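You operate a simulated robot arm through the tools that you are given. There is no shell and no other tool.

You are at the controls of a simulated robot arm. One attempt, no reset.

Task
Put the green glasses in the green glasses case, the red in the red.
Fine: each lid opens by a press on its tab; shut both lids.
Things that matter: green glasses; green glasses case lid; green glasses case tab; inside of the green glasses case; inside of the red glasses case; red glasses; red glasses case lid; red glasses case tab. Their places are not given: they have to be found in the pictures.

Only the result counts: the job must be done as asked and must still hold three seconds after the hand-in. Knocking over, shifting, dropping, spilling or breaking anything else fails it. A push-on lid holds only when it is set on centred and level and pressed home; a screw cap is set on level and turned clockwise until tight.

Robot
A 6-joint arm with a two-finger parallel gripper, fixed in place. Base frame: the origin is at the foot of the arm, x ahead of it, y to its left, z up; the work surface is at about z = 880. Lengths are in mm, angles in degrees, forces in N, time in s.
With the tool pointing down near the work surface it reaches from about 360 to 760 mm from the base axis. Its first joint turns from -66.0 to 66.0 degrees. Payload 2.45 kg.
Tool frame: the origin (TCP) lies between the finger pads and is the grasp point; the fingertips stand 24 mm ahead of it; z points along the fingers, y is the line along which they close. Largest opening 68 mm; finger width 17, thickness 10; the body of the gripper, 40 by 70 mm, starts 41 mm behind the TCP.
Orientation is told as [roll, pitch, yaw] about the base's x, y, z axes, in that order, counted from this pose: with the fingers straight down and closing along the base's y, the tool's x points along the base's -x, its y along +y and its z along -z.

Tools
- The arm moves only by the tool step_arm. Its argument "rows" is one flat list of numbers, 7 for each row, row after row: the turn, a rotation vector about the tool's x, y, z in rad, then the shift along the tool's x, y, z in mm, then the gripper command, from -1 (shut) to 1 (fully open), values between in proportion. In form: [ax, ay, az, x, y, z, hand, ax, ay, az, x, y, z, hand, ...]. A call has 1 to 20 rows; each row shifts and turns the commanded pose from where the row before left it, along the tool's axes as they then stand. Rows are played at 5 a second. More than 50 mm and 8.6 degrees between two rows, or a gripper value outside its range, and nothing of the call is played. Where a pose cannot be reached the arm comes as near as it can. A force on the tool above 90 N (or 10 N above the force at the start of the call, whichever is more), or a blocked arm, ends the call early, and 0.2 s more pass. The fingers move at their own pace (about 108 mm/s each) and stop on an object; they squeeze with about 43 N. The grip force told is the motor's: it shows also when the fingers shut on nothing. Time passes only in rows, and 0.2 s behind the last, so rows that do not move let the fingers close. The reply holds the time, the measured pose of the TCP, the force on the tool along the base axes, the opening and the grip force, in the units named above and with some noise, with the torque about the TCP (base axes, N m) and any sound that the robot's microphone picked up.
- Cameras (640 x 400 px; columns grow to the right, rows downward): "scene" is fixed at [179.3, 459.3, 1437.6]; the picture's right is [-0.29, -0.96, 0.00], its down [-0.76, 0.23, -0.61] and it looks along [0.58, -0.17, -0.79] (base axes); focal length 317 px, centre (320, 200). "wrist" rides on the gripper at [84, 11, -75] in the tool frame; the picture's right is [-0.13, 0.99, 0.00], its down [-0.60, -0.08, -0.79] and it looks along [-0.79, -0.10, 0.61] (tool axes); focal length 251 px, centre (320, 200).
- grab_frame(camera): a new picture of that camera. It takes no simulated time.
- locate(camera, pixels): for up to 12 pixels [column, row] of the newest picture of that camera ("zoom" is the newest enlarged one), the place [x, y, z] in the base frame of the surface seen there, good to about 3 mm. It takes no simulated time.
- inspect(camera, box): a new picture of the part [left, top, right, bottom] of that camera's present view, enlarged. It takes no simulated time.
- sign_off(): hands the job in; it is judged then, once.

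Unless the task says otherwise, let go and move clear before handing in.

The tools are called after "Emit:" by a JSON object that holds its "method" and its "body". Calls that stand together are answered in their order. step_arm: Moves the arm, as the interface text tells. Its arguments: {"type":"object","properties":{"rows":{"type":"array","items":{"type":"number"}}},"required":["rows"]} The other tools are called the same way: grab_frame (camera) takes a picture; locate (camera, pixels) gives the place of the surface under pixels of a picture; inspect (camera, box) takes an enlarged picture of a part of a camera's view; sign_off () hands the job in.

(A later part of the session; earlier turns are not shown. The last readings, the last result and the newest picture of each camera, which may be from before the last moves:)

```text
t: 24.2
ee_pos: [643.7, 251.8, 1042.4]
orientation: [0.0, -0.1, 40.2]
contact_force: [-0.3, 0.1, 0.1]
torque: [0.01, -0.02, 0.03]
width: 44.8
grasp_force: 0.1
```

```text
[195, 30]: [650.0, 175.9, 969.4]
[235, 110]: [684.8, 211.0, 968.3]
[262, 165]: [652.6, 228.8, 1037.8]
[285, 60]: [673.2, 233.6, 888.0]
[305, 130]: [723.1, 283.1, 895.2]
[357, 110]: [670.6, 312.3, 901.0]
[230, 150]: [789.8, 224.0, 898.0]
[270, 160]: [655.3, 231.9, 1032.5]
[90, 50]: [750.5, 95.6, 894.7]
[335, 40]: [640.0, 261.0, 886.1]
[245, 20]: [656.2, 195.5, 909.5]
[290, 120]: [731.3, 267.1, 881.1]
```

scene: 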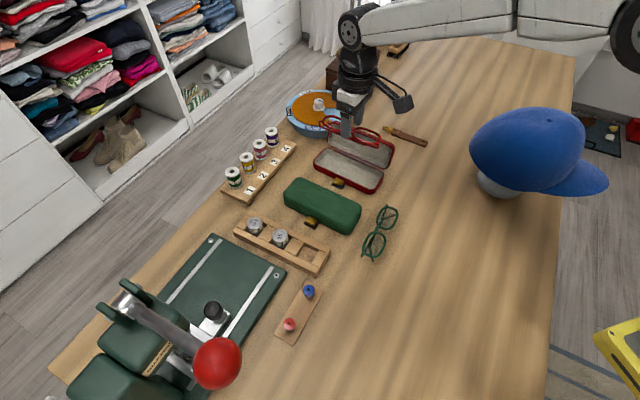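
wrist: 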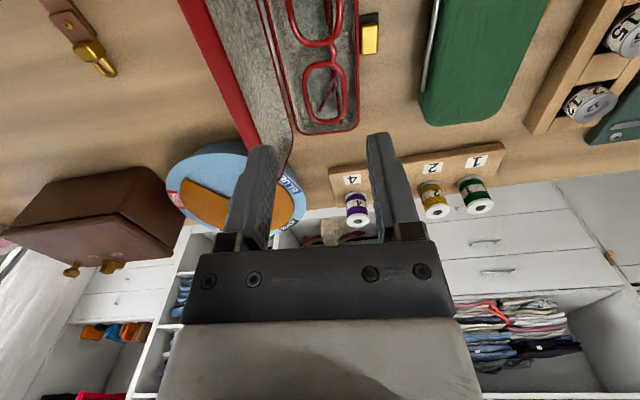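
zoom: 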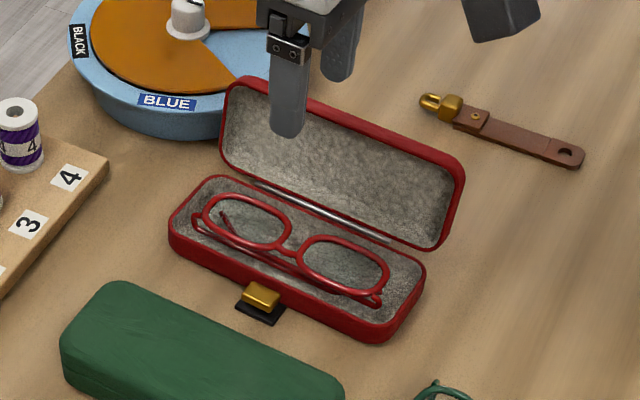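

The lid's top edge is at n≈−284, z≈968, hinge at n≈−263; space behind is clear. I'll close the fingers, move back over the lid at height, and descend behind it.

Emit:
{"method": "step_arm", "body": {"rows": [0, 0, 0, 0, 0, -5, -0.5, 0, 0, 0, 0, -22, 0, -1, 0, 0, 0, 0, -23, 0, -1, 0, 0, 0, 0, -23, 0, -1, 0, 0, 0, 0, -23, 0, -1, 0, 0, 0, 0, 0, 0, -1]}}

Emit:
{"method": "grab_frame", "body": {"camera": "wrist"}}

Emit:
{"method": "inspect", "body": {"camera": "scene", "box": [295, 70, 435, 200]}}

```text
t: 25.6
ee_pos: [703.4, 182.0, 1047.9]
orientation: [0.0, 0.1, 40.4]
contact_force: [0.3, -0.6, -0.4]
torque: [0.03, -0.03, 0.02]
width: 0.2
grasp_force: 23.4
```

```text
taken
```

wrist: 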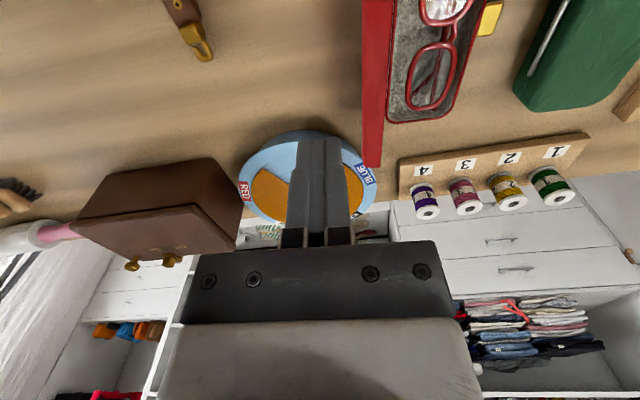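

```text
3.08 times, centred on (365, 135) of scene
```

zoom: 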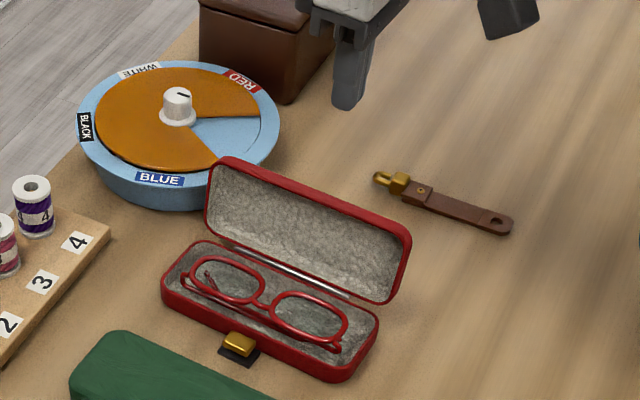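

The gripper is behind the lid line (n≈−318) with the dish and box clear. I'll descend to put the fingertips at z≈948.

Emit:
{"method": "step_arm", "body": {"rows": [0, 0, 0, 0, 0, 20, -1, 0, 0, 0, 0, 0, 20, -1, 0, 0, 0, 0, 0, 20, -1, 0, 0, 0, 0, 0, 15, -1]}}

Emit:
{"method": "grab_frame", "body": {"camera": "wrist"}}

Emit:
{"method": "inspect", "body": {"camera": "scene", "box": [295, 70, 435, 200]}}

```text
t: 26.6
ee_pos: [703.0, 181.5, 971.7]
orientation: [0.0, 0.0, 40.3]
contact_force: [0.5, -0.2, -1.1]
torque: [0.0, 0.0, 0.0]
width: 0.2
grasp_force: 23.6
```

```text
taken
```

wrist: 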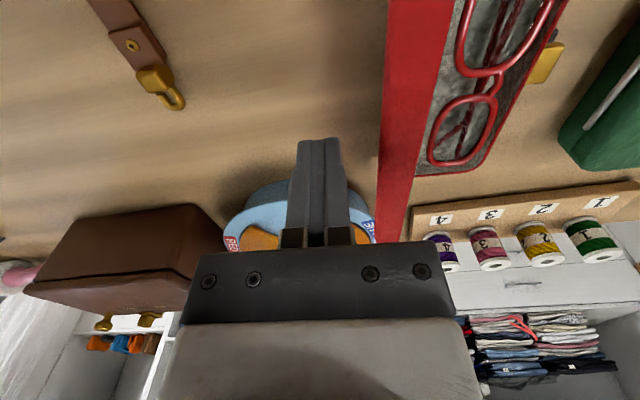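

```text
3.08 times, centred on (365, 135) of scene
```

zoom: 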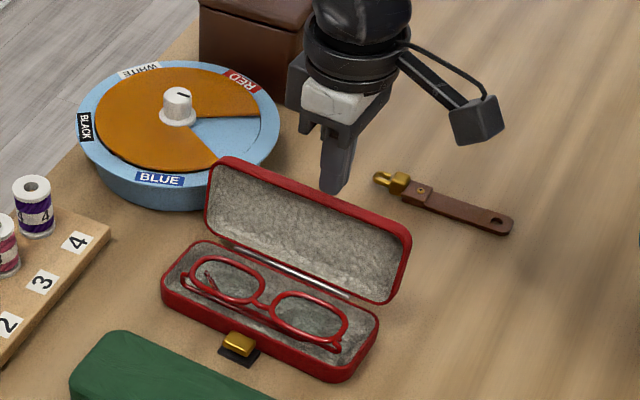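

The fingertips are behind the lid. I'll push it forward along an arc to about 60°, then check.

Emit:
{"method": "step_arm", "body": {"rows": [0, 0, 0, 0, 7.5, 0, -1, 0, 0, 0, 0, 7.5, 0, -1, 0, 0, 0, 0, 7, -3.5, -1, 0, 0, 0, 0, 7, -3.5, -1, 0, 0, 0, 0, 7, -1.2, -1, 0, 0, 0, 0, 7, -1.2, -1, 0, 0, 0, 0, 7, 0.7, -1, 0, 0, 0, 0, 7, 0.7, -1]}}

Emit:
{"method": "grab_frame", "body": {"camera": "wrist"}}

Emit:
{"method": "inspect", "body": {"camera": "scene", "box": [295, 70, 435, 200]}}

```text
t: 28.4
ee_pos: [665.9, 226.4, 979.5]
orientation: [0.0, -0.1, 40.3]
contact_force: [0.1, 0.3, -0.6]
torque: [0.0, 0.02, 0.02]
width: 0.1
grasp_force: 23.4
```

```text
taken
```

wrist: 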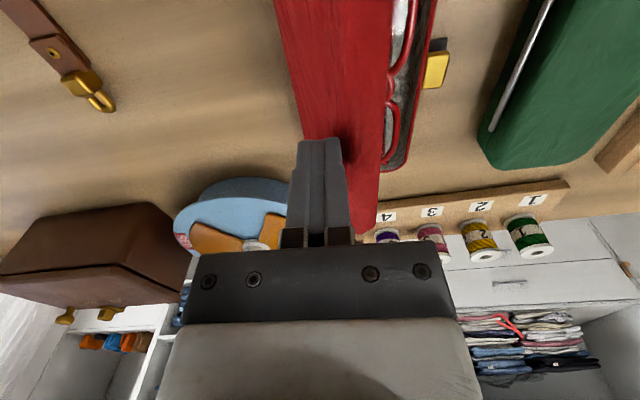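

```text
3.08 times, centred on (365, 135) of scene
```

zoom: 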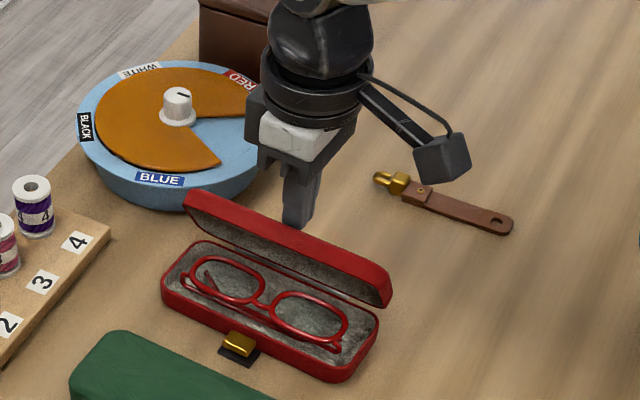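

The lid followed to about 60° and stays there. I'll continue the arc down to nearly shut.

Emit:
{"method": "step_arm", "body": {"rows": [0, 0, 0, 0, 6.75, 2.5, -1, 0, 0, 0, 0, 6.75, 2.5, -1, 0, 0, 0, 0, 5.75, 4, -1, 0, 0, 0, 0, 5.75, 4, -1, 0, 0, 0, 0, 4.5, 5.5, -1, 0, 0, 0, 0, 4.5, 5.5, -1, 0, 0, 0, 0, 2.2, 4.2, -1, 0, 0, 0, 0, 2.2, 4.2, -1]}}

Emit:
{"method": "grab_frame", "body": {"camera": "wrist"}}

Emit:
{"method": "inspect", "body": {"camera": "scene", "box": [295, 70, 435, 200]}}

```text
t: 30.2
ee_pos: [641.6, 255.4, 948.2]
orientation: [0.0, 0.0, 40.4]
contact_force: [-0.1, 0.2, 0.1]
torque: [-0.02, 0.0, -0.01]
width: 0.0
grasp_force: 23.7
```

```text
taken
```

wrist: 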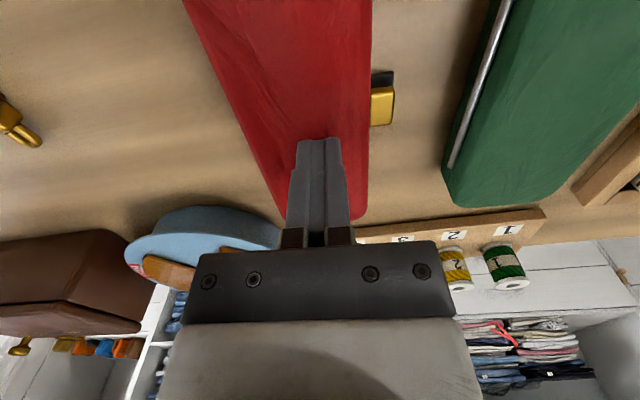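

```text
3.08 times, centred on (365, 135) of scene
```

zoom: 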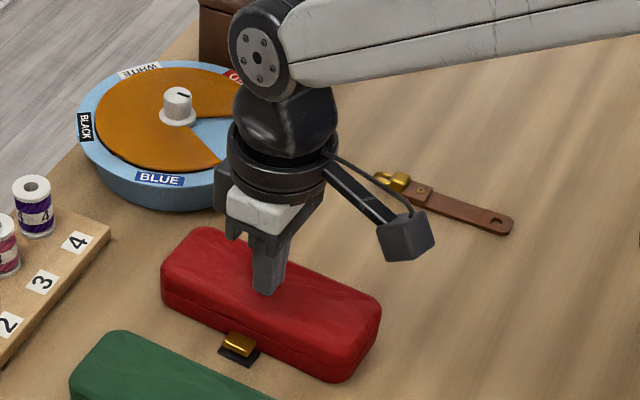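

The lid is nearly shut. I'll move a little toward the latch side and press down until it clicks.

Emit:
{"method": "step_arm", "body": {"rows": [0, 0, 0, 0, 5, 0, -1, 0, 0, 0, 0, 4, 1, -1, 0, 0, 0, 0, 0, 1.5, -1, 0, 0, 0, 0, 0, 1.5, -1, 0, 0, 0, 0, 0, 1.5, -1]}}

Emit:
{"method": "inspect", "body": {"camera": "scene", "box": [315, 120, 395, 200]}}

```text
t: 31.4
ee_pos: [636.1, 261.7, 943.1]
orientation: [0.0, 0.0, 40.4]
contact_force: [-1.0, -0.3, 2.5]
torque: [-0.01, 0.03, -0.04]
width: 0.1
grasp_force: 23.9
```

```text
5.00 times, centred on (355, 160) of scene
```

zoom: 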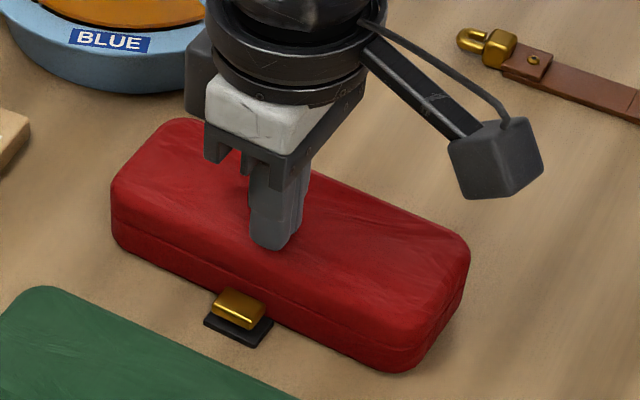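

There is light contact (2.5 N) and no click yet. I'll press further in 1 mm steps.

Emit:
{"method": "step_arm", "body": {"rows": [0, 0, 0, 0, 0, 1, -1, 0, 0, 0, 0, 0, 1, -1, 0, 0, 0, 0, 0, 1, -1]}}

```text
t: 32.2
ee_pos: [635.1, 262.5, 941.0]
orientation: [0.0, -0.2, 40.2]
contact_force: [-8.8, -1.1, 18.2]
torque: [-0.1, 0.2, 0.01]
width: 0.0
grasp_force: 23.6
```

Force is 18 N with no click yet; I'll keep pressing in small steps.

Emit:
{"method": "step_arm", "body": {"rows": [0, 0, 0, 0, 0, 1, -1, 0, 0, 0, 0, 0, 1, -1]}}

Emit:
{"method": "inspect", "body": {"camera": "scene", "box": [315, 120, 395, 200]}}

```text
t: 32.8
ee_pos: [636.4, 262.5, 940.3]
orientation: [0.0, -0.2, 40.2]
contact_force: [-15.3, -2.6, 33.3]
torque: [-0.14, 0.32, -0.03]
width: 0.0
grasp_force: 23.7
```

```text
5.00 times, centred on (355, 160) of scene
```

zoom: 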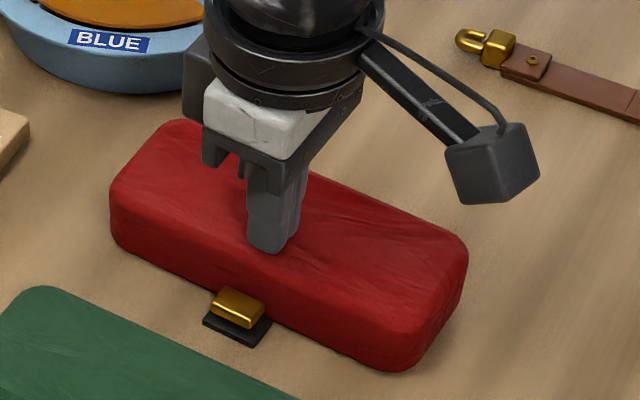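

The lid seam has vanished and force reached 33 N, without a reported click. I'll ease off slightly and see whether the lid stays down.

Emit:
{"method": "step_arm", "body": {"rows": [0, 0, 0, 0, 0, -2, -1, 0, 0, 0, 0, 0, -3, -1, 0, 0, 0, 0, 0, -10, -1, 0, 0, 0, 0, 0, -15, -1, 0, 0, 0, 0, 0, 0, -1]}}

Emit:
{"method": "inspect", "body": {"camera": "scene", "box": [315, 120, 395, 200]}}

```text
t: 34.0
ee_pos: [634.2, 262.3, 967.2]
orientation: [0.0, 0.0, 40.3]
contact_force: [0.9, -0.5, 0.6]
torque: [0.02, -0.02, 0.01]
width: 0.1
grasp_force: 23.8
```

```text
5.00 times, centred on (355, 160) of scene
```

zoom: 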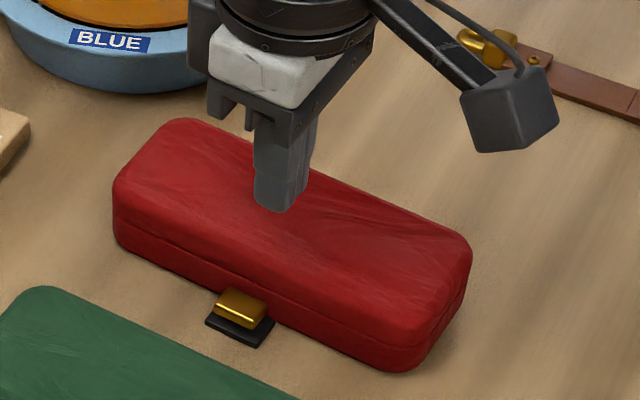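

The lid stays down with the seam visible as at the start. I'll compare with the original closed view using the same zoom box.

Emit:
{"method": "inspect", "body": {"camera": "scene", "box": [305, 135, 433, 215]}}

Emit:
{"method": "locate", "body": {"camera": "zoom", "pixels": [[115, 43], [42, 110], [340, 262], [220, 150], [168, 231], [260, 170], [330, 240], [100, 120], [60, 110], [300, 210]]}}

```text
5.00 times, centred on (369, 175) of scene
```

zoom: 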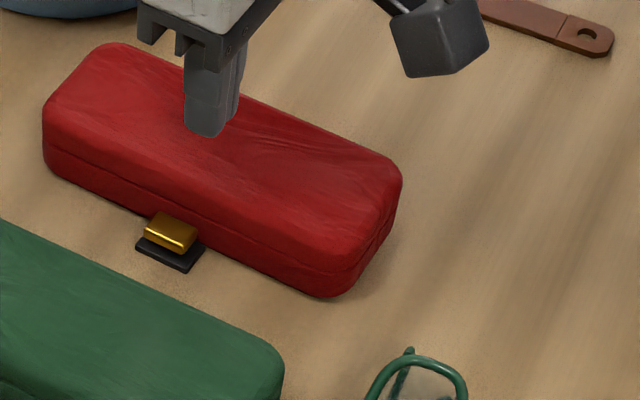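

```text
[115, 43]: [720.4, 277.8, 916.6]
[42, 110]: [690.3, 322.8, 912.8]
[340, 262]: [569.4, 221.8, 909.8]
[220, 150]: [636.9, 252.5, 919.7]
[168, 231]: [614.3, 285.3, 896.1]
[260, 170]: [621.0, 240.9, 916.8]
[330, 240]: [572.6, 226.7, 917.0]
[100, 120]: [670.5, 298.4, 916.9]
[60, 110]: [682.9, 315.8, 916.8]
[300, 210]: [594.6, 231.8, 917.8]
```

The closed look matches the start, but I heard no latch click. I'll press again closer to the latch edge, easing backward slightly to avoid sliding the case.

Emit:
{"method": "step_arm", "body": {"rows": [0, 0, 0, 0, 9, 10, -1, 0, 0, 0, 0, 0, 10, -1, 0, 0, 0, 0, 0, 4, -1, 0, 0, 0, 0, 0, 1.5, -1, 0, 0, 0, 0, 0, 0, -1]}}

Emit:
{"method": "inspect", "body": {"camera": "scene", "box": [305, 135, 433, 215]}}

```text
t: 35.2
ee_pos: [629.9, 269.2, 942.8]
orientation: [0.1, -0.2, 40.3]
contact_force: [-1.0, 0.2, 2.1]
torque: [-0.06, 0.04, -0.01]
width: 0.0
grasp_force: 23.4
```

```text
5.00 times, centred on (369, 175) of scene
```

zoom: 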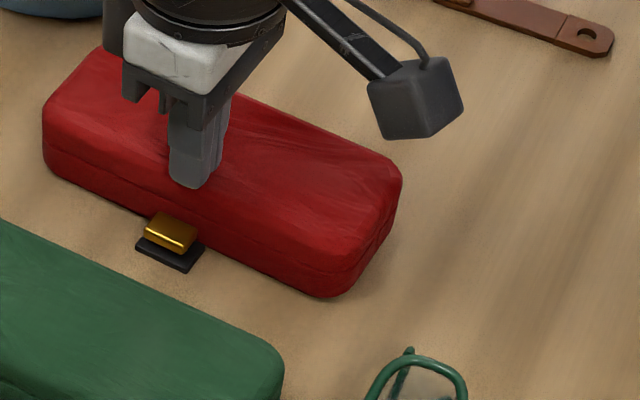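

Contact again at z 942.8, so the lid is level. I'll press harder in steps with a small backward compensation.

Emit:
{"method": "step_arm", "body": {"rows": [0, 0, 0, 0.3, 0.25, 1, -1, 0, 0, 0, 0.3, 0.25, 1, -1, 0, 0, 0, 0.3, 0.25, 1, -1, 0, 0, 0, 0, 0, 0, -1]}}

Emit:
{"method": "inspect", "body": {"camera": "scene", "box": [305, 135, 433, 215]}}

```text
t: 36.2
ee_pos: [630.0, 269.2, 941.8]
orientation: [-0.1, -0.4, 40.3]
contact_force: [-3.8, 0.5, 20.0]
torque: [-0.07, 0.08, 0.01]
width: 0.0
grasp_force: 23.2
```

```text
5.00 times, centred on (369, 175) of scene
```

zoom: 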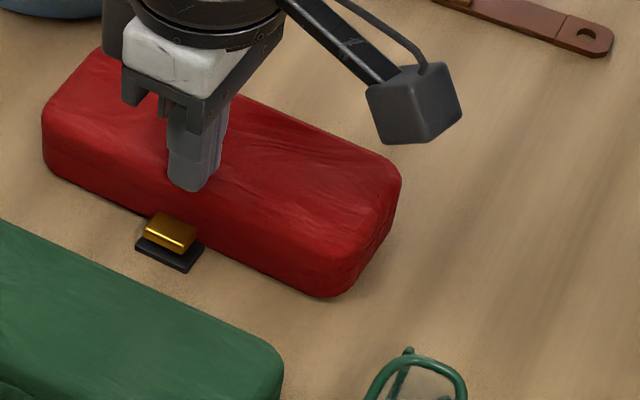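

Lateral force is now small. I'll press on up to about 50 N listening for a click.

Emit:
{"method": "step_arm", "body": {"rows": [0, 0, 0, 0.3, 0.25, 1, -1, 0, 0, 0, 0.3, 0.25, 1, -1, 0, 0, 0, 0.3, 0.25, 1, -1, 0, 0, 0, 0, 0, 0, -1]}}

```text
t: 37.2
ee_pos: [628.8, 269.1, 940.3]
orientation: [0.0, -0.6, 40.3]
contact_force: [-2.8, 1.7, 30.4]
torque: [-0.13, 0.02, 0.01]
width: 0.1
grasp_force: 24.1
```

At 30 N nothing more; I'll go up a bit further.

Emit:
{"method": "step_arm", "body": {"rows": [0, 0, 0, 0.3, 0.25, 1.5, -1, 0, 0, 0, 0.3, 0.25, 1.5, -1, 0, 0, 0, 0.3, 0.25, 1.5, -1, 0, 0, 0, 0, 0, 0, -1]}}

Emit:
{"method": "inspect", "body": {"camera": "scene", "box": [305, 135, 433, 215]}}

```text
t: 38.2
ee_pos: [628.9, 269.9, 938.8]
orientation: [-0.2, -0.9, 40.2]
contact_force: [-5.0, -3.7, 44.0]
torque: [-0.3, 0.09, 0.01]
width: 0.0
grasp_force: 24.0
```

```text
5.00 times, centred on (369, 175) of scene
```

zoom: 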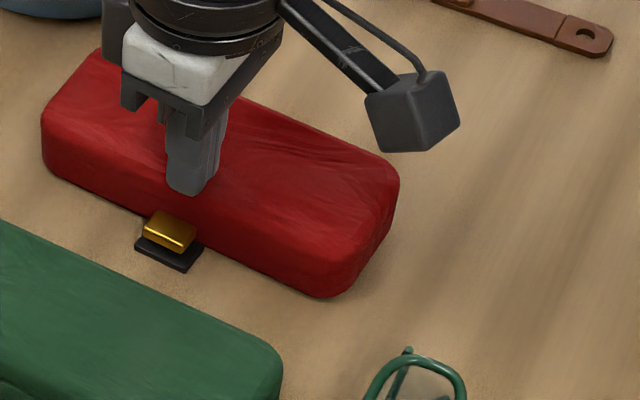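

The lid is fully home at 44 N. I'll release by retracing and then rise clear, checking that it stays shut.

Emit:
{"method": "step_arm", "body": {"rows": [0, 0, 0, -0.9, -0.75, -4, -1, 0, 0, 0, -0.9, -0.75, -4, -1, 0, 0, 0, 0, 0, -3, -1, 0, 0, 0, 0, 0, -15, -1, 0, 0, 0, 0, 0, -35, -1, 0, 0, 0, 0, 0, -40, -1, 0, 0, 0, 0, 0, 0, -1]}}

Emit:
{"method": "inspect", "body": {"camera": "scene", "box": [305, 135, 433, 215]}}

Emit:
{"method": "grab_frame", "body": {"camera": "wrist"}}

```text
t: 39.8
ee_pos: [630.1, 267.6, 1032.0]
orientation: [0.0, 0.0, 40.4]
contact_force: [0.5, 0.8, 0.2]
torque: [-0.03, 0.01, -0.01]
width: 0.0
grasp_force: 23.3
```

```text
5.00 times, centred on (369, 175) of scene
```

zoom: 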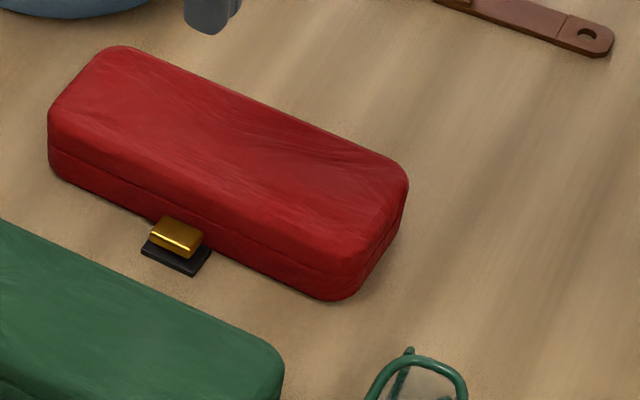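

```text
taken
```

wrist: 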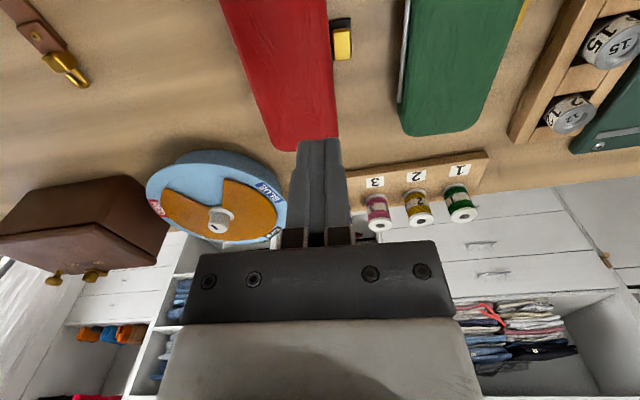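

The red case stays shut with only ~2 mm of drift. Now the green case: I'll measure its tab, edges and the neighbouring tray before moving.

Emit:
{"method": "inspect", "body": {"camera": "scene", "box": [230, 160, 370, 280]}}

Emit:
{"method": "step_arm", "body": {"rows": [0, 0, 0.1299, 0, 0, 0, -1, 0, 0, 0.1299, 0, 0, 0, -1, 0, 0, 0.1299, 0, 0, 0, -1, 0, 0, 0.1299, 0, 0, 0, -1, 0, 0, 0.1299, 0, 0, 0, -1, 0, 0, 0.1299, 0, 0, 0, -1, 0, 0, 0.1299, 0, 0, 0, -1, 0, 0, 0.1299, 0, 0, 0, -1, 0, 0, 0.1299, 0, 0, 0, -1, 0, 0, 0.1299, 0, 0, 0, -1, 0, 0, 0.1299, 0, 0, 0, -1, 0, 0, 0.1299, 0, 0, 0, -1]}}

Emit:
{"method": "inspect", "body": {"camera": "scene", "box": [250, 160, 370, 260]}}

Emit:
{"method": "grab_frame", "body": {"camera": "wrist"}}

```text
3.33 times, centred on (300, 220) of scene
```

zoom: 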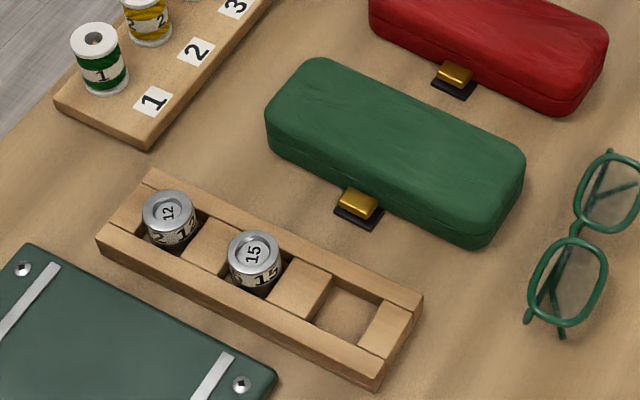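

```text
t: 42.4
ee_pos: [628.6, 268.7, 1032.7]
orientation: [0.0, 0.0, -49.1]
contact_force: [-0.2, 0.4, -0.3]
torque: [0.0, -0.02, 0.05]
width: 0.0
grasp_force: 23.4
```

```text
4.00 times, centred on (310, 210) of scene
```

zoom: 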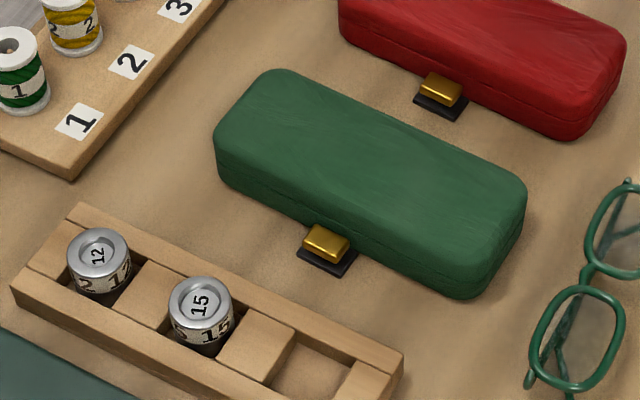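

```text
taken
```

wrist: 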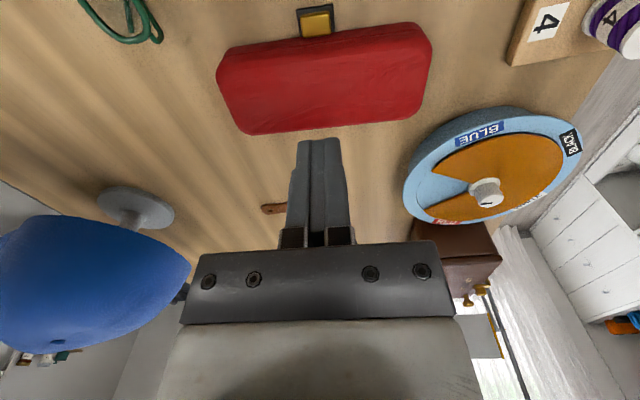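

Emit:
{"method": "locate", "body": {"camera": "zoom", "pixels": [[327, 240], [305, 245], [318, 226], [350, 242], [338, 260], [330, 235], [98, 240], [200, 293], [240, 290], [300, 315], [400, 352], [170, 255]]}}

Emit:
{"method": "locate", "body": {"camera": "zoom", "pixels": [[214, 140], [270, 72], [525, 185], [470, 285], [240, 160], [440, 250], [300, 95], [490, 165], [360, 160], [430, 88], [445, 90], [350, 100]]}}

```text
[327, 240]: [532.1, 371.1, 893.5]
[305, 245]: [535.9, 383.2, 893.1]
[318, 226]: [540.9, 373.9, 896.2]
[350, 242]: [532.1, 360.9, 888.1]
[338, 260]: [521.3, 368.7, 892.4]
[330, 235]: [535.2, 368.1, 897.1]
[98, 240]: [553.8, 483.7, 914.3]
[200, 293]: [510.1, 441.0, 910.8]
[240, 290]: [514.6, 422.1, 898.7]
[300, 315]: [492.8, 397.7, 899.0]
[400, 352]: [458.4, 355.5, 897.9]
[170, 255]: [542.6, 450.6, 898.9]
```

```text
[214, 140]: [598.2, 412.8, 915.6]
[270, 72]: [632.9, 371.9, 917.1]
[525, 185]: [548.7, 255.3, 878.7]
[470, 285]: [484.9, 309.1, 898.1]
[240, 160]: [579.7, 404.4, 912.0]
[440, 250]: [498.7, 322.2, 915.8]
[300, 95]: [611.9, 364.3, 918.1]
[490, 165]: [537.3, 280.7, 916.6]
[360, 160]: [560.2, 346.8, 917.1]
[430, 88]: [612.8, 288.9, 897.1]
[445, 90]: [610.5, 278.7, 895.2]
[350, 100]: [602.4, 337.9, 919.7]
```

Green tab gold centre ≈(532.3,371.3,895); tray and weights are well clear. I'll move over it and descend to just above.

Emit:
{"method": "step_arm", "body": {"rows": [0, 0, 0, 24, -1, 0, -1, 0, 0, 0, 24, -1, 0, -1, 0, 0, 0, 24, -1, 0, -1, 0, 0, 0, 24, -1, 0, -1, 0, 0, 0, 24, -0.8, 0, -1, 0, 0, 0, 23, -0.8, 0, -1, 0, 0, 0, 0, 0, 25, -1, 0, 0, 0, 0, 0, 30, -1, 0, 0, 0, 0, 0, 30, -1, 0, 0, 0, 0, 0, 18, -1, 0, 0, 0, 0, 0, 7, -1, 0, 0, 0, 0, 0, 0, -1]}}

Emit:
{"method": "inspect", "body": {"camera": "scene", "box": [250, 140, 390, 260]}}

Emit:
{"method": "grab_frame", "body": {"camera": "wrist"}}

```text
t: 45.0
ee_pos: [530.4, 372.1, 922.5]
orientation: [0.1, 0.0, -48.9]
contact_force: [-1.0, 0.3, -0.2]
torque: [0.01, 0.01, 0.0]
width: 0.0
grasp_force: 23.8
```

```text
3.33 times, centred on (320, 200) of scene
```

zoom: 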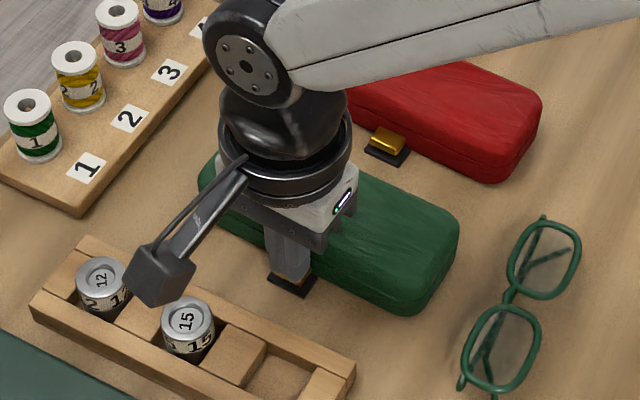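

```text
taken
```

wrist: 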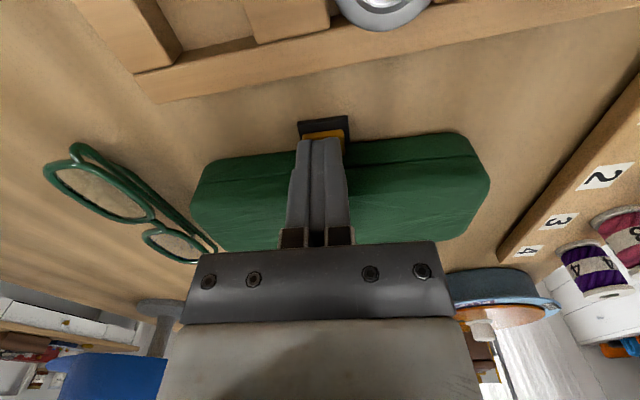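

Tips are right over the green tab (gold at (323,134)). Pressing down slowly.

Emit:
{"method": "step_arm", "body": {"rows": [0, 0, 0, 0.5, 1.5, 2, -1, 0, 0, 0, 0, 0, 2, -1, 0, 0, 0, 0, 0, 2, -1, 0, 0, 0, 0, 0, 1, -1]}}

Emit:
{"method": "inspect", "body": {"camera": "scene", "box": [250, 140, 390, 260]}}

```text
t: 46.0
ee_pos: [531.5, 374.1, 916.6]
orientation: [0.1, 0.1, -49.0]
contact_force: [-1.4, 1.3, 2.6]
torque: [-0.12, -0.12, -0.11]
width: 0.0
grasp_force: 23.2
heard: click
```

```text
3.33 times, centred on (320, 200) of scene
```

zoom: 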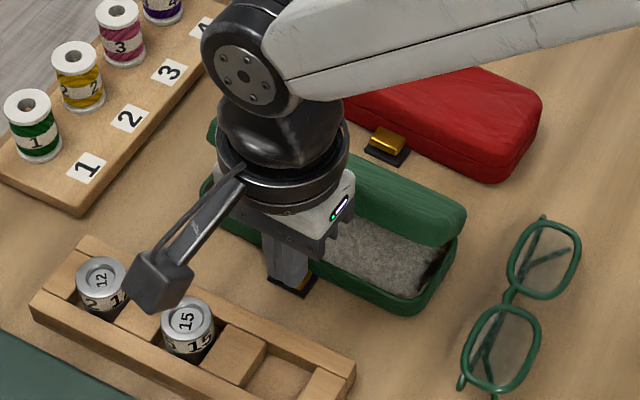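

The green lid popped open. I'll back out and up, then go above the green glasses at ≈(466,246).

Emit:
{"method": "step_arm", "body": {"rows": [0, 0, 0, 2, 0, -5, -1, 0, 0, 0, 6, 0, -20, -1, 0, 0, 0, 6, 0, -30, -1, 0, 0, 0, 0, 0, -40, -1, 0, 0, 0, 0, -34, -15, -1, 0, 0, 0, -10, -34, 0, 0.47, 0, 0, -0.07, -20, -34, 0, 0.47, 0, 0, 0, -20, -32, 10, 0.47, 0, 0, 0, -14, 0, 15, 0.47, 0, 0, 0, 0, 0, 0, 0.47]}}

Emit:
{"method": "grab_frame", "body": {"camera": "scene"}}

Emit:
{"method": "grab_frame", "body": {"camera": "wrist"}}

```text
t: 48.2
ee_pos: [467.3, 246.8, 1000.4]
orientation: [0.2, 0.0, -45.0]
contact_force: [0.3, 0.5, 0.4]
torque: [-0.01, 0.0, 0.0]
width: 50.3
grasp_force: 0.0
```

```text
taken
```

scene: 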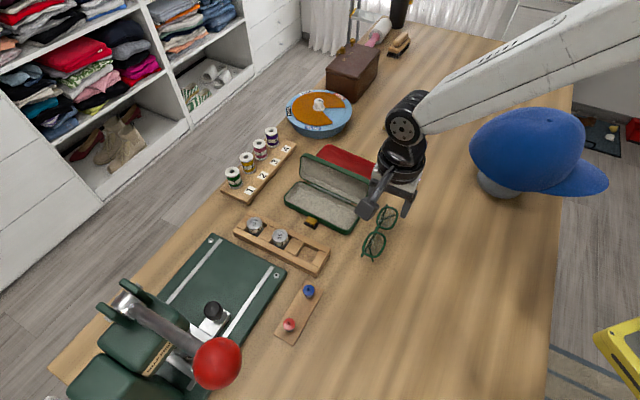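

```text
taken
```

wrist: 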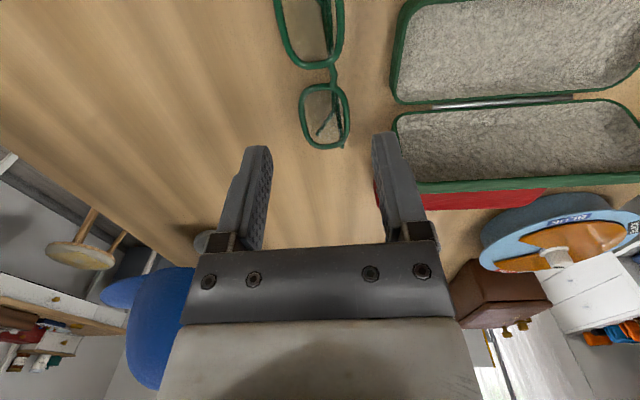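

The green bridge appears at (334,74), similar to where the red one was at this stage. I'll measure it closely.

Emit:
{"method": "inspect", "body": {"camera": "wrist", "box": [240, 20, 400, 120]}}

Emit:
{"method": "locate", "body": {"camera": "wrist", "pixels": [[309, 65], [313, 88], [334, 75], [338, 50], [345, 100], [302, 105], [281, 30], [340, 30], [305, 130], [348, 120], [330, 66], [330, 86]]}}

```text
4.00 times, centred on (320, 70) of wrist
```

zoom: 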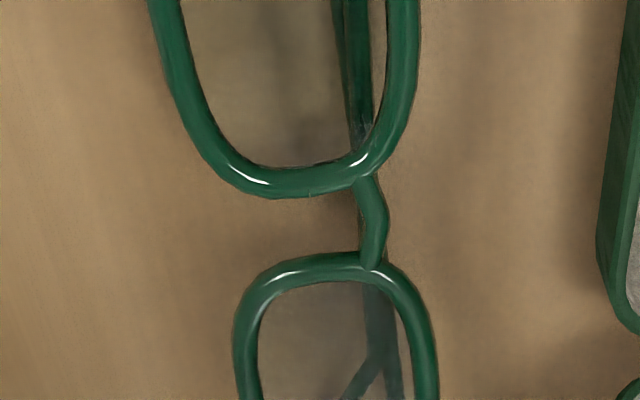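

```text
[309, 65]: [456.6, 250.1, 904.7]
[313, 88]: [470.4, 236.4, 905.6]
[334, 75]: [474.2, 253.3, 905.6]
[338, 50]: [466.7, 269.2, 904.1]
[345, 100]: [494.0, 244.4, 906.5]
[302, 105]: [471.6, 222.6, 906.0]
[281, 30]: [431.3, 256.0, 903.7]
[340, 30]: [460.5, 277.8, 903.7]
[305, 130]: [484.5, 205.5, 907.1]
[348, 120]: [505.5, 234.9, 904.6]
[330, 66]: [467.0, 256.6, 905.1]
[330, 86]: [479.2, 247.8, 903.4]
```

The gap centre works out to ≈(467.3,246.7), right under the TCP. I'll descend with fingertips to z≈899 and grip.

Emit:
{"method": "step_arm", "body": {"rows": [0, 0, 0, 0, 0, 20, 0.47, 0, 0, 0, 0, 0, 25, 0.47, 0, 0, 0, 0, 0, 20, 0.47, 0, 0, 0, 0, 0, 7, 0.47, 0, 0, 0, 0, 0, 4.5, 0.47, 0, 0, 0, 0, 0, 0, 0.47]}}

Emit:
{"method": "grab_frame", "body": {"camera": "wrist"}}

Emit:
{"method": "locate", "body": {"camera": "wrist", "pixels": [[310, 138], [312, 160], [330, 135], [330, 160], [339, 150]]}}

```text
t: 49.6
ee_pos: [466.8, 248.3, 923.4]
orientation: [0.0, 0.1, -45.0]
contact_force: [0.4, -0.6, 0.4]
torque: [0.0, 0.01, 0.01]
width: 50.0
grasp_force: 0.0
```

```text
taken
```

wrist: 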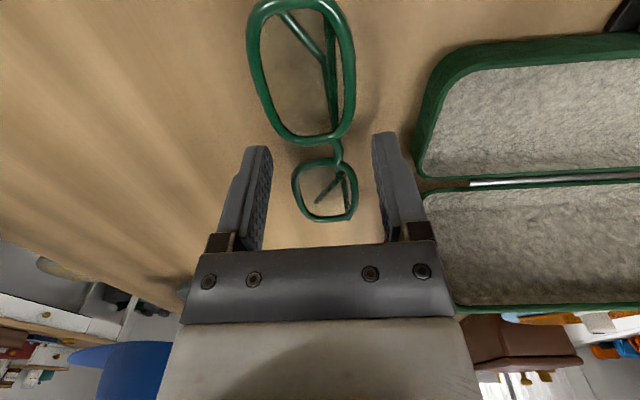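

```text
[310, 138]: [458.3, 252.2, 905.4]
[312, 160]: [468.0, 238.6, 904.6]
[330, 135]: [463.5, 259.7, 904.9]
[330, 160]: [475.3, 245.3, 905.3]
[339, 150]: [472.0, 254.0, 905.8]
```

The gap centre matches the TCP within about 1 mm. Closing the fingers.

Emit:
{"method": "step_arm", "body": {"rows": [0, 0, 0, 0.5, 0, 0, 0.2, 0, 0, 0, 0, 0, 0, 0, 0, 0, 0, 0, 0, 0, -0.5, 0, 0, 0, 0, 0, 0, -1, 0, 0, 0, 0, 0, 0, -1]}}

Emit:
{"method": "grab_frame", "body": {"camera": "wrist"}}

```text
t: 50.8
ee_pos: [466.3, 248.7, 923.7]
orientation: [-0.1, 0.0, -45.0]
contact_force: [-0.4, 0.4, 0.9]
torque: [0.0, -0.02, 0.0]
width: 38.8
grasp_force: 42.8
```

```text
taken
```

wrist: 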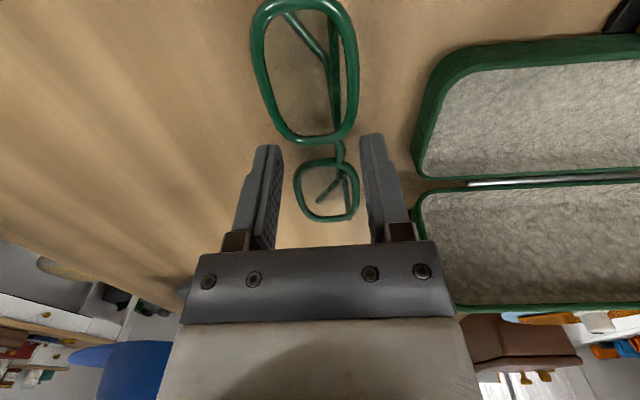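

Gripped at 38.8 mm, 43 N. I'll lift to about z 1040 and measure the open green case.

Emit:
{"method": "step_arm", "body": {"rows": [0, 0, 0, 0, 0, -4, -1, 0, 0, 0, 0, 0, -8, -1, 0, 0, 0, 0, 0, -18, -1, 0, 0, 0, 0, 0, -28, -1, 0, 0, 0, 0, 0, -30, -1, 0, 0, 0, 0, 0, -28, -1]}}

Emit:
{"method": "inspect", "body": {"camera": "scene", "box": [265, 130, 385, 250]}}

Emit:
{"method": "grab_frame", "body": {"camera": "wrist"}}

```text
t: 52.2
ee_pos: [467.1, 247.0, 1040.7]
orientation: [0.0, 0.0, -45.1]
contact_force: [0.2, 0.1, -0.4]
torque: [0.01, -0.02, -0.01]
width: 38.2
grasp_force: 42.2
```

```text
3.33 times, centred on (325, 190) of scene
```

zoom: 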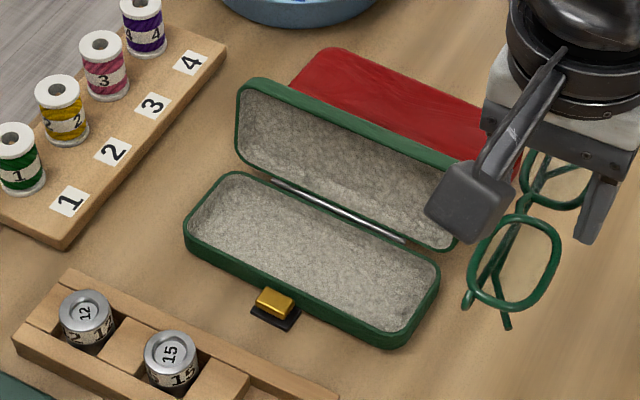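

```text
taken
```

wrist: 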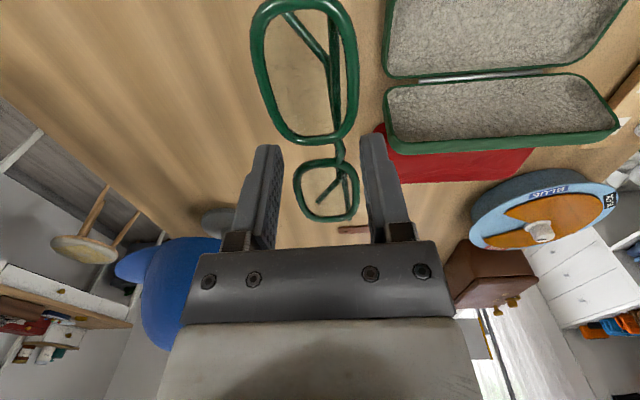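

Emit:
{"method": "locate", "body": {"camera": "zoom", "pixels": [[290, 188], [345, 212], [395, 237], [213, 255], [300, 297], [375, 335], [436, 275], [188, 228], [240, 180], [300, 240], [250, 85], [400, 148]]}}

Emit:
{"method": "locate", "body": {"camera": "wrist", "pixels": [[400, 80], [460, 78], [540, 72], [388, 20], [388, 70], [620, 10], [395, 95], [480, 30], [470, 145], [400, 152]]}}

```text
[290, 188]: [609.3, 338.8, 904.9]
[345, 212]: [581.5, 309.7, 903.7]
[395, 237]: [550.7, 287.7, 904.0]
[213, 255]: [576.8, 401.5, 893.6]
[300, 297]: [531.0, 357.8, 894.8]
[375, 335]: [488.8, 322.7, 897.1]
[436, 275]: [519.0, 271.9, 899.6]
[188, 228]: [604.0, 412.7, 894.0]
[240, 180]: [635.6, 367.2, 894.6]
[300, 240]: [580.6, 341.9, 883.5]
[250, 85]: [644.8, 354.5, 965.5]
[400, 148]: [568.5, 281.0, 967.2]
```

```text
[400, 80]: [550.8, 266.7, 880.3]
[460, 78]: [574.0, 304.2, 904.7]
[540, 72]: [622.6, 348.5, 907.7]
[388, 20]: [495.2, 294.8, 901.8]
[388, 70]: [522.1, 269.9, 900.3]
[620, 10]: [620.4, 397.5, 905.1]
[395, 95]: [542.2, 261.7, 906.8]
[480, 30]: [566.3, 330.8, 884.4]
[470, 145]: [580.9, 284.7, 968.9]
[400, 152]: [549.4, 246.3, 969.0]
```

Green case axis ≈41.6°, centre target ≈(560,341.5), hinge rod n≈−152.5. I'll carry the glasses over the case and turn to yaw ≈41.6°.

Emit:
{"method": "step_arm", "body": {"rows": [0, 0, 0, 0.1, 22.1, 0, -1, 0, 0, 0, 0.1, 22.1, 0, -1, 0, 0, 0, 0.1, 22.1, 0, -1, 0, 0, 0, 0.1, 22.1, 0, -1, 0, 0, 0, 0.2, 22.1, 0, -1, 0, 0, 0, 0.2, 22.1, 0, -1, 0, 0, -0.1261, 0, 0, 0, -1, 0, 0, -0.1261, 0, 0, 0, -1, 0, 0, -0.1261, 0, 0, 0, -1, 0, 0, -0.1261, 0, 0, 0, -1, 0, 0, -0.1261, 0, 0, 0, -1, 0, 0, -0.1261, 0, 0, 0, -1, 0, 0, -0.1261, 0, 0, 0, -1, 0, 0, -0.1261, 0, 0, 0, -1, 0, 0, -0.1261, 0, 0, 0, -1, 0, 0, -0.1261, 0, 0, 0, -1, 0, 0, -0.1261, 0, 0, 0, -1, 0, 0, -0.1261, 0, 0, 0, -1]}}

Emit:
{"method": "step_arm", "body": {"rows": [0, 0, 0, 0, 0, 14, -1, 0, 0, 0, 0, 0, 14, -1, 0, 0, 0, 0, 0, 14, -1, 0, 0, 0, 0, 0, 14, -1, 0, 0, 0, 0, 0, 0, -1]}}

Emit:
{"method": "inspect", "body": {"camera": "scene", "box": [265, 120, 385, 250]}}

Emit:
{"method": "inspect", "body": {"camera": "wrist", "box": [160, 0, 480, 200]}}

```text
t: 56.0
ee_pos: [560.3, 343.2, 1039.5]
orientation: [0.0, 0.1, 41.8]
contact_force: [-0.3, -0.9, 0.2]
torque: [0.01, -0.02, -0.02]
width: 38.2
grasp_force: 42.8
```

```text
t: 57.2
ee_pos: [559.8, 344.5, 982.7]
orientation: [0.0, 0.0, 41.6]
contact_force: [0.1, -0.3, 0.0]
torque: [0.02, 0.01, -0.03]
width: 38.6
grasp_force: 43.4
```

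```text
3.08 times, centred on (325, 185) of scene
```

zoom: 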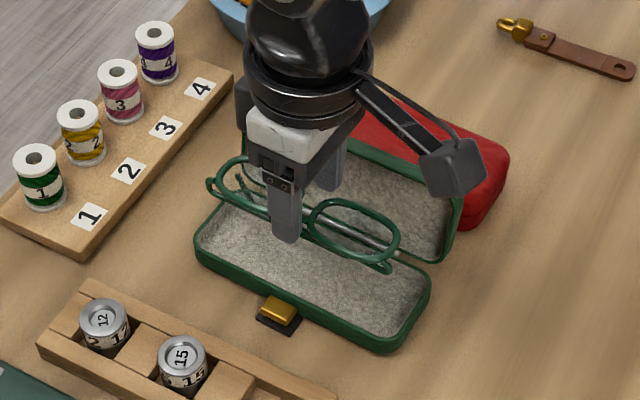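

```text
2.00 times, centred on (320, 100) of wrist
```

zoom: 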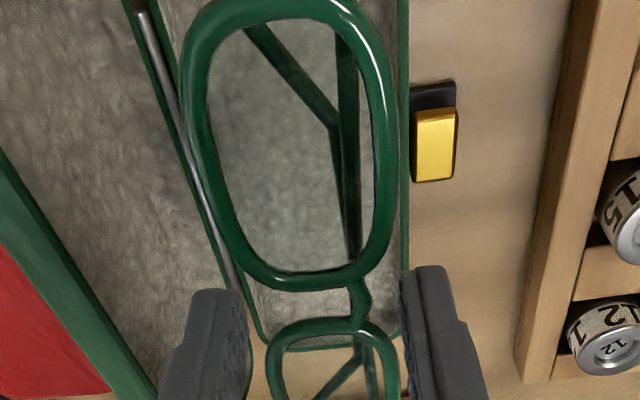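

The view nearly matches the red one at this stage. I'll shift 3 mm toward the hinge and lower to just above the floor.

Emit:
{"method": "step_arm", "body": {"rows": [0, 0, 0, 0, -3, 8, -1, 0, 0, 0, 0, 0, 14, -1, 0, 0, 0, 0, 0, 14, -1, 0, 0, 0, 0, 0, 10, -1, 0, 0, 0, 0, 0, 4, -1, 0, 0, 0, 0, 0, 2, -1, 0, 0, 0, 0, 0, 0, -1]}}

Emit:
{"method": "inspect", "body": {"camera": "scene", "box": [275, 150, 375, 245]}}

Emit:
{"method": "grab_frame", "body": {"camera": "wrist"}}

```text
t: 58.8
ee_pos: [562.4, 341.9, 932.5]
orientation: [0.0, 0.0, 41.6]
contact_force: [-0.3, -0.6, -0.1]
torque: [-0.03, 0.01, -0.01]
width: 38.6
grasp_force: 42.9
```

```text
4.21 times, centred on (325, 198) of scene
```

zoom: 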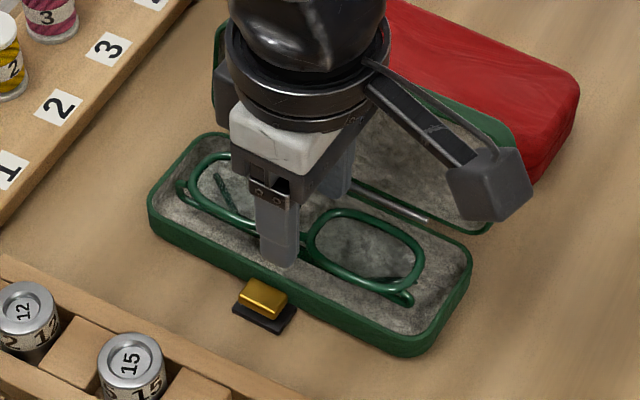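

```text
taken
```

wrist: 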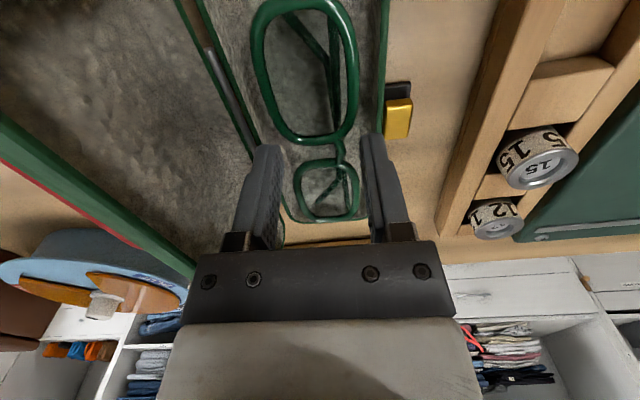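

Glasses are inside the outline, same as the red ones were. Lowering the last few millimetres to contact.

Emit:
{"method": "step_arm", "body": {"rows": [0, 0, 0, 0, 0, 1.5, -1, 0, 0, 0, 0, 0, 1, -1, 0, 0, 0, 0, 0, 1, -1, 0, 0, 0, 0, 0, 0.8, -1, 0, 0, 0, 0, 0, 0, -1]}}

```text
t: 60.0
ee_pos: [562.8, 341.7, 927.9]
orientation: [0.1, -0.1, 41.7]
contact_force: [-0.8, -0.1, 2.6]
torque: [-0.13, 0.19, 0.01]
width: 38.8
grasp_force: 43.0
```

Contact with the floor (2.6 N). I'll release to about 45 mm and lift straight up.

Emit:
{"method": "step_arm", "body": {"rows": [0, 0, 0, 0, 0, 0.3, 0.2, 0, 0, 0, 0, 0, 0, 0.32, 0, 0, 0, 0, 0, -1, 0.32, 0, 0, 0, 0, 0, -4, 0.32, 0, 0, 0, 0, 0, -10, 0.32, 0, 0, 0, 0, 0, -25, 0.32, 0, 0, 0, 0, 0, -35, 0.32, 0, 0, 0, 0, 0, -45, 0.32]}}

Emit:
{"method": "grab_frame", "body": {"camera": "wrist"}}

Emit:
{"method": "inspect", "body": {"camera": "scene", "box": [265, 120, 395, 250]}}

```text
t: 61.8
ee_pos: [560.4, 339.0, 1047.1]
orientation: [-0.1, 0.1, 41.6]
contact_force: [-0.4, -1.1, 0.2]
torque: [0.03, 0.01, -0.02]
width: 44.9
grasp_force: 0.1
```

```text
taken
```

wrist: 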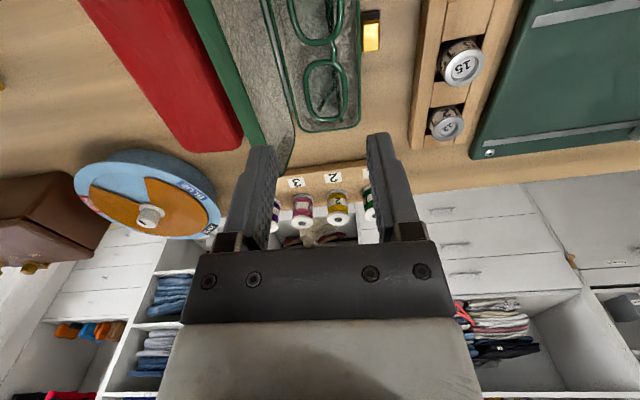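

```text
3.08 times, centred on (330, 185) of scene
```

zoom: 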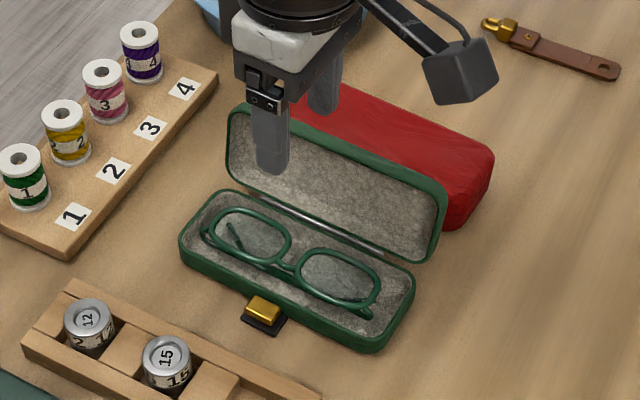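

The green glasses lie in the green case. Now I'll close the fingers, move back over the lid at height and descend behind it (tips stay ≥ z 948, above the red case).

Emit:
{"method": "step_arm", "body": {"rows": [0, 0, 0, 0, 0, 0, -0.5, 0, 0, 0, 0, -22, 0, -1, 0, 0, 0, 0, -23, 0, -1, 0, 0, 0, 0, -22, 0, -1, 0, 0, 0, 0, -22, 0, -1, 0, 0, 0, 0, 0, 20, -1, 0, 0, 0, 0, 0, 20, -1, 0, 0, 0, 0, 0, 20, -1, 0, 0, 0, 0, 0, 14, -1, 0, 0, 0, 0, 0, 0, -1]}}

Emit:
{"method": "grab_frame", "body": {"camera": "wrist"}}

Emit:
{"method": "inspect", "body": {"camera": "scene", "box": [265, 100, 405, 240]}}

```text
t: 64.0
ee_pos: [620.1, 273.1, 972.7]
orientation: [0.0, 0.1, 41.6]
contact_force: [0.1, -0.5, 0.2]
torque: [-0.03, -0.01, -0.02]
width: 0.3
grasp_force: 23.9
```

```text
taken
```

wrist: 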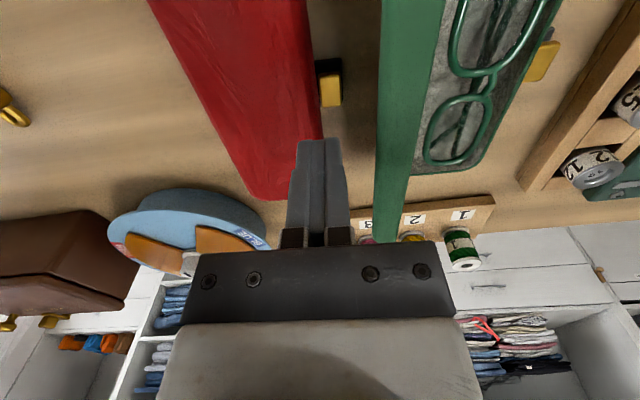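

```text
2.86 times, centred on (335, 170) of scene
```

zoom: 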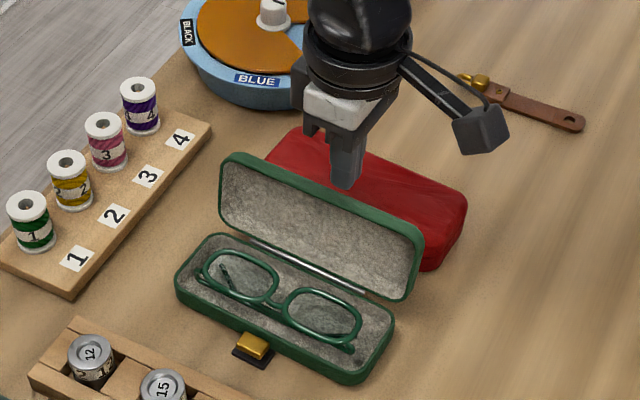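

The fingertips are behind the green lid at n≈−207, as planned. I'll push the lid along the same arc used for red.

Emit:
{"method": "step_arm", "body": {"rows": [0, 0, 0, 0, 7.5, 0, -1, 0, 0, 0, 0, 7.5, 0, -1, 0, 0, 0, 0, 7, -3.5, -1, 0, 0, 0, 0, 7, -3.5, -1, 0, 0, 0, 0, 7, -1.2, -1, 0, 0, 0, 0, 7, -1.2, -1, 0, 0, 0, 0, 7, 0.7, -1, 0, 0, 0, 0, 7, 0.7, -1, 0, 0, 0, 0, 6.75, 2.5, -1, 0, 0, 0, 0, 6.75, 2.5, -1, 0, 0, 0, 0, 5.75, 4, -1]}}

Emit:
{"method": "inspect", "body": {"camera": "scene", "box": [265, 100, 405, 240]}}

Emit:
{"method": "grab_frame", "body": {"camera": "wrist"}}

```text
t: 66.4
ee_pos: [571.0, 332.4, 971.9]
orientation: [0.0, -0.1, 41.6]
contact_force: [-0.3, -0.6, -0.1]
torque: [0.02, 0.0, -0.02]
width: 0.0
grasp_force: 23.6
```

```text
2.86 times, centred on (335, 170) of scene
```

zoom: 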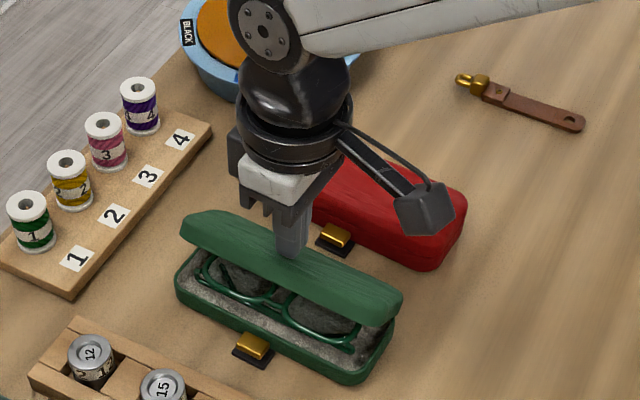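

```text
taken
```

wrist: 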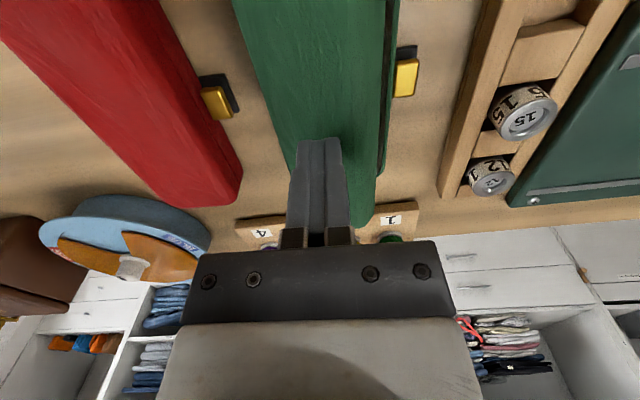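

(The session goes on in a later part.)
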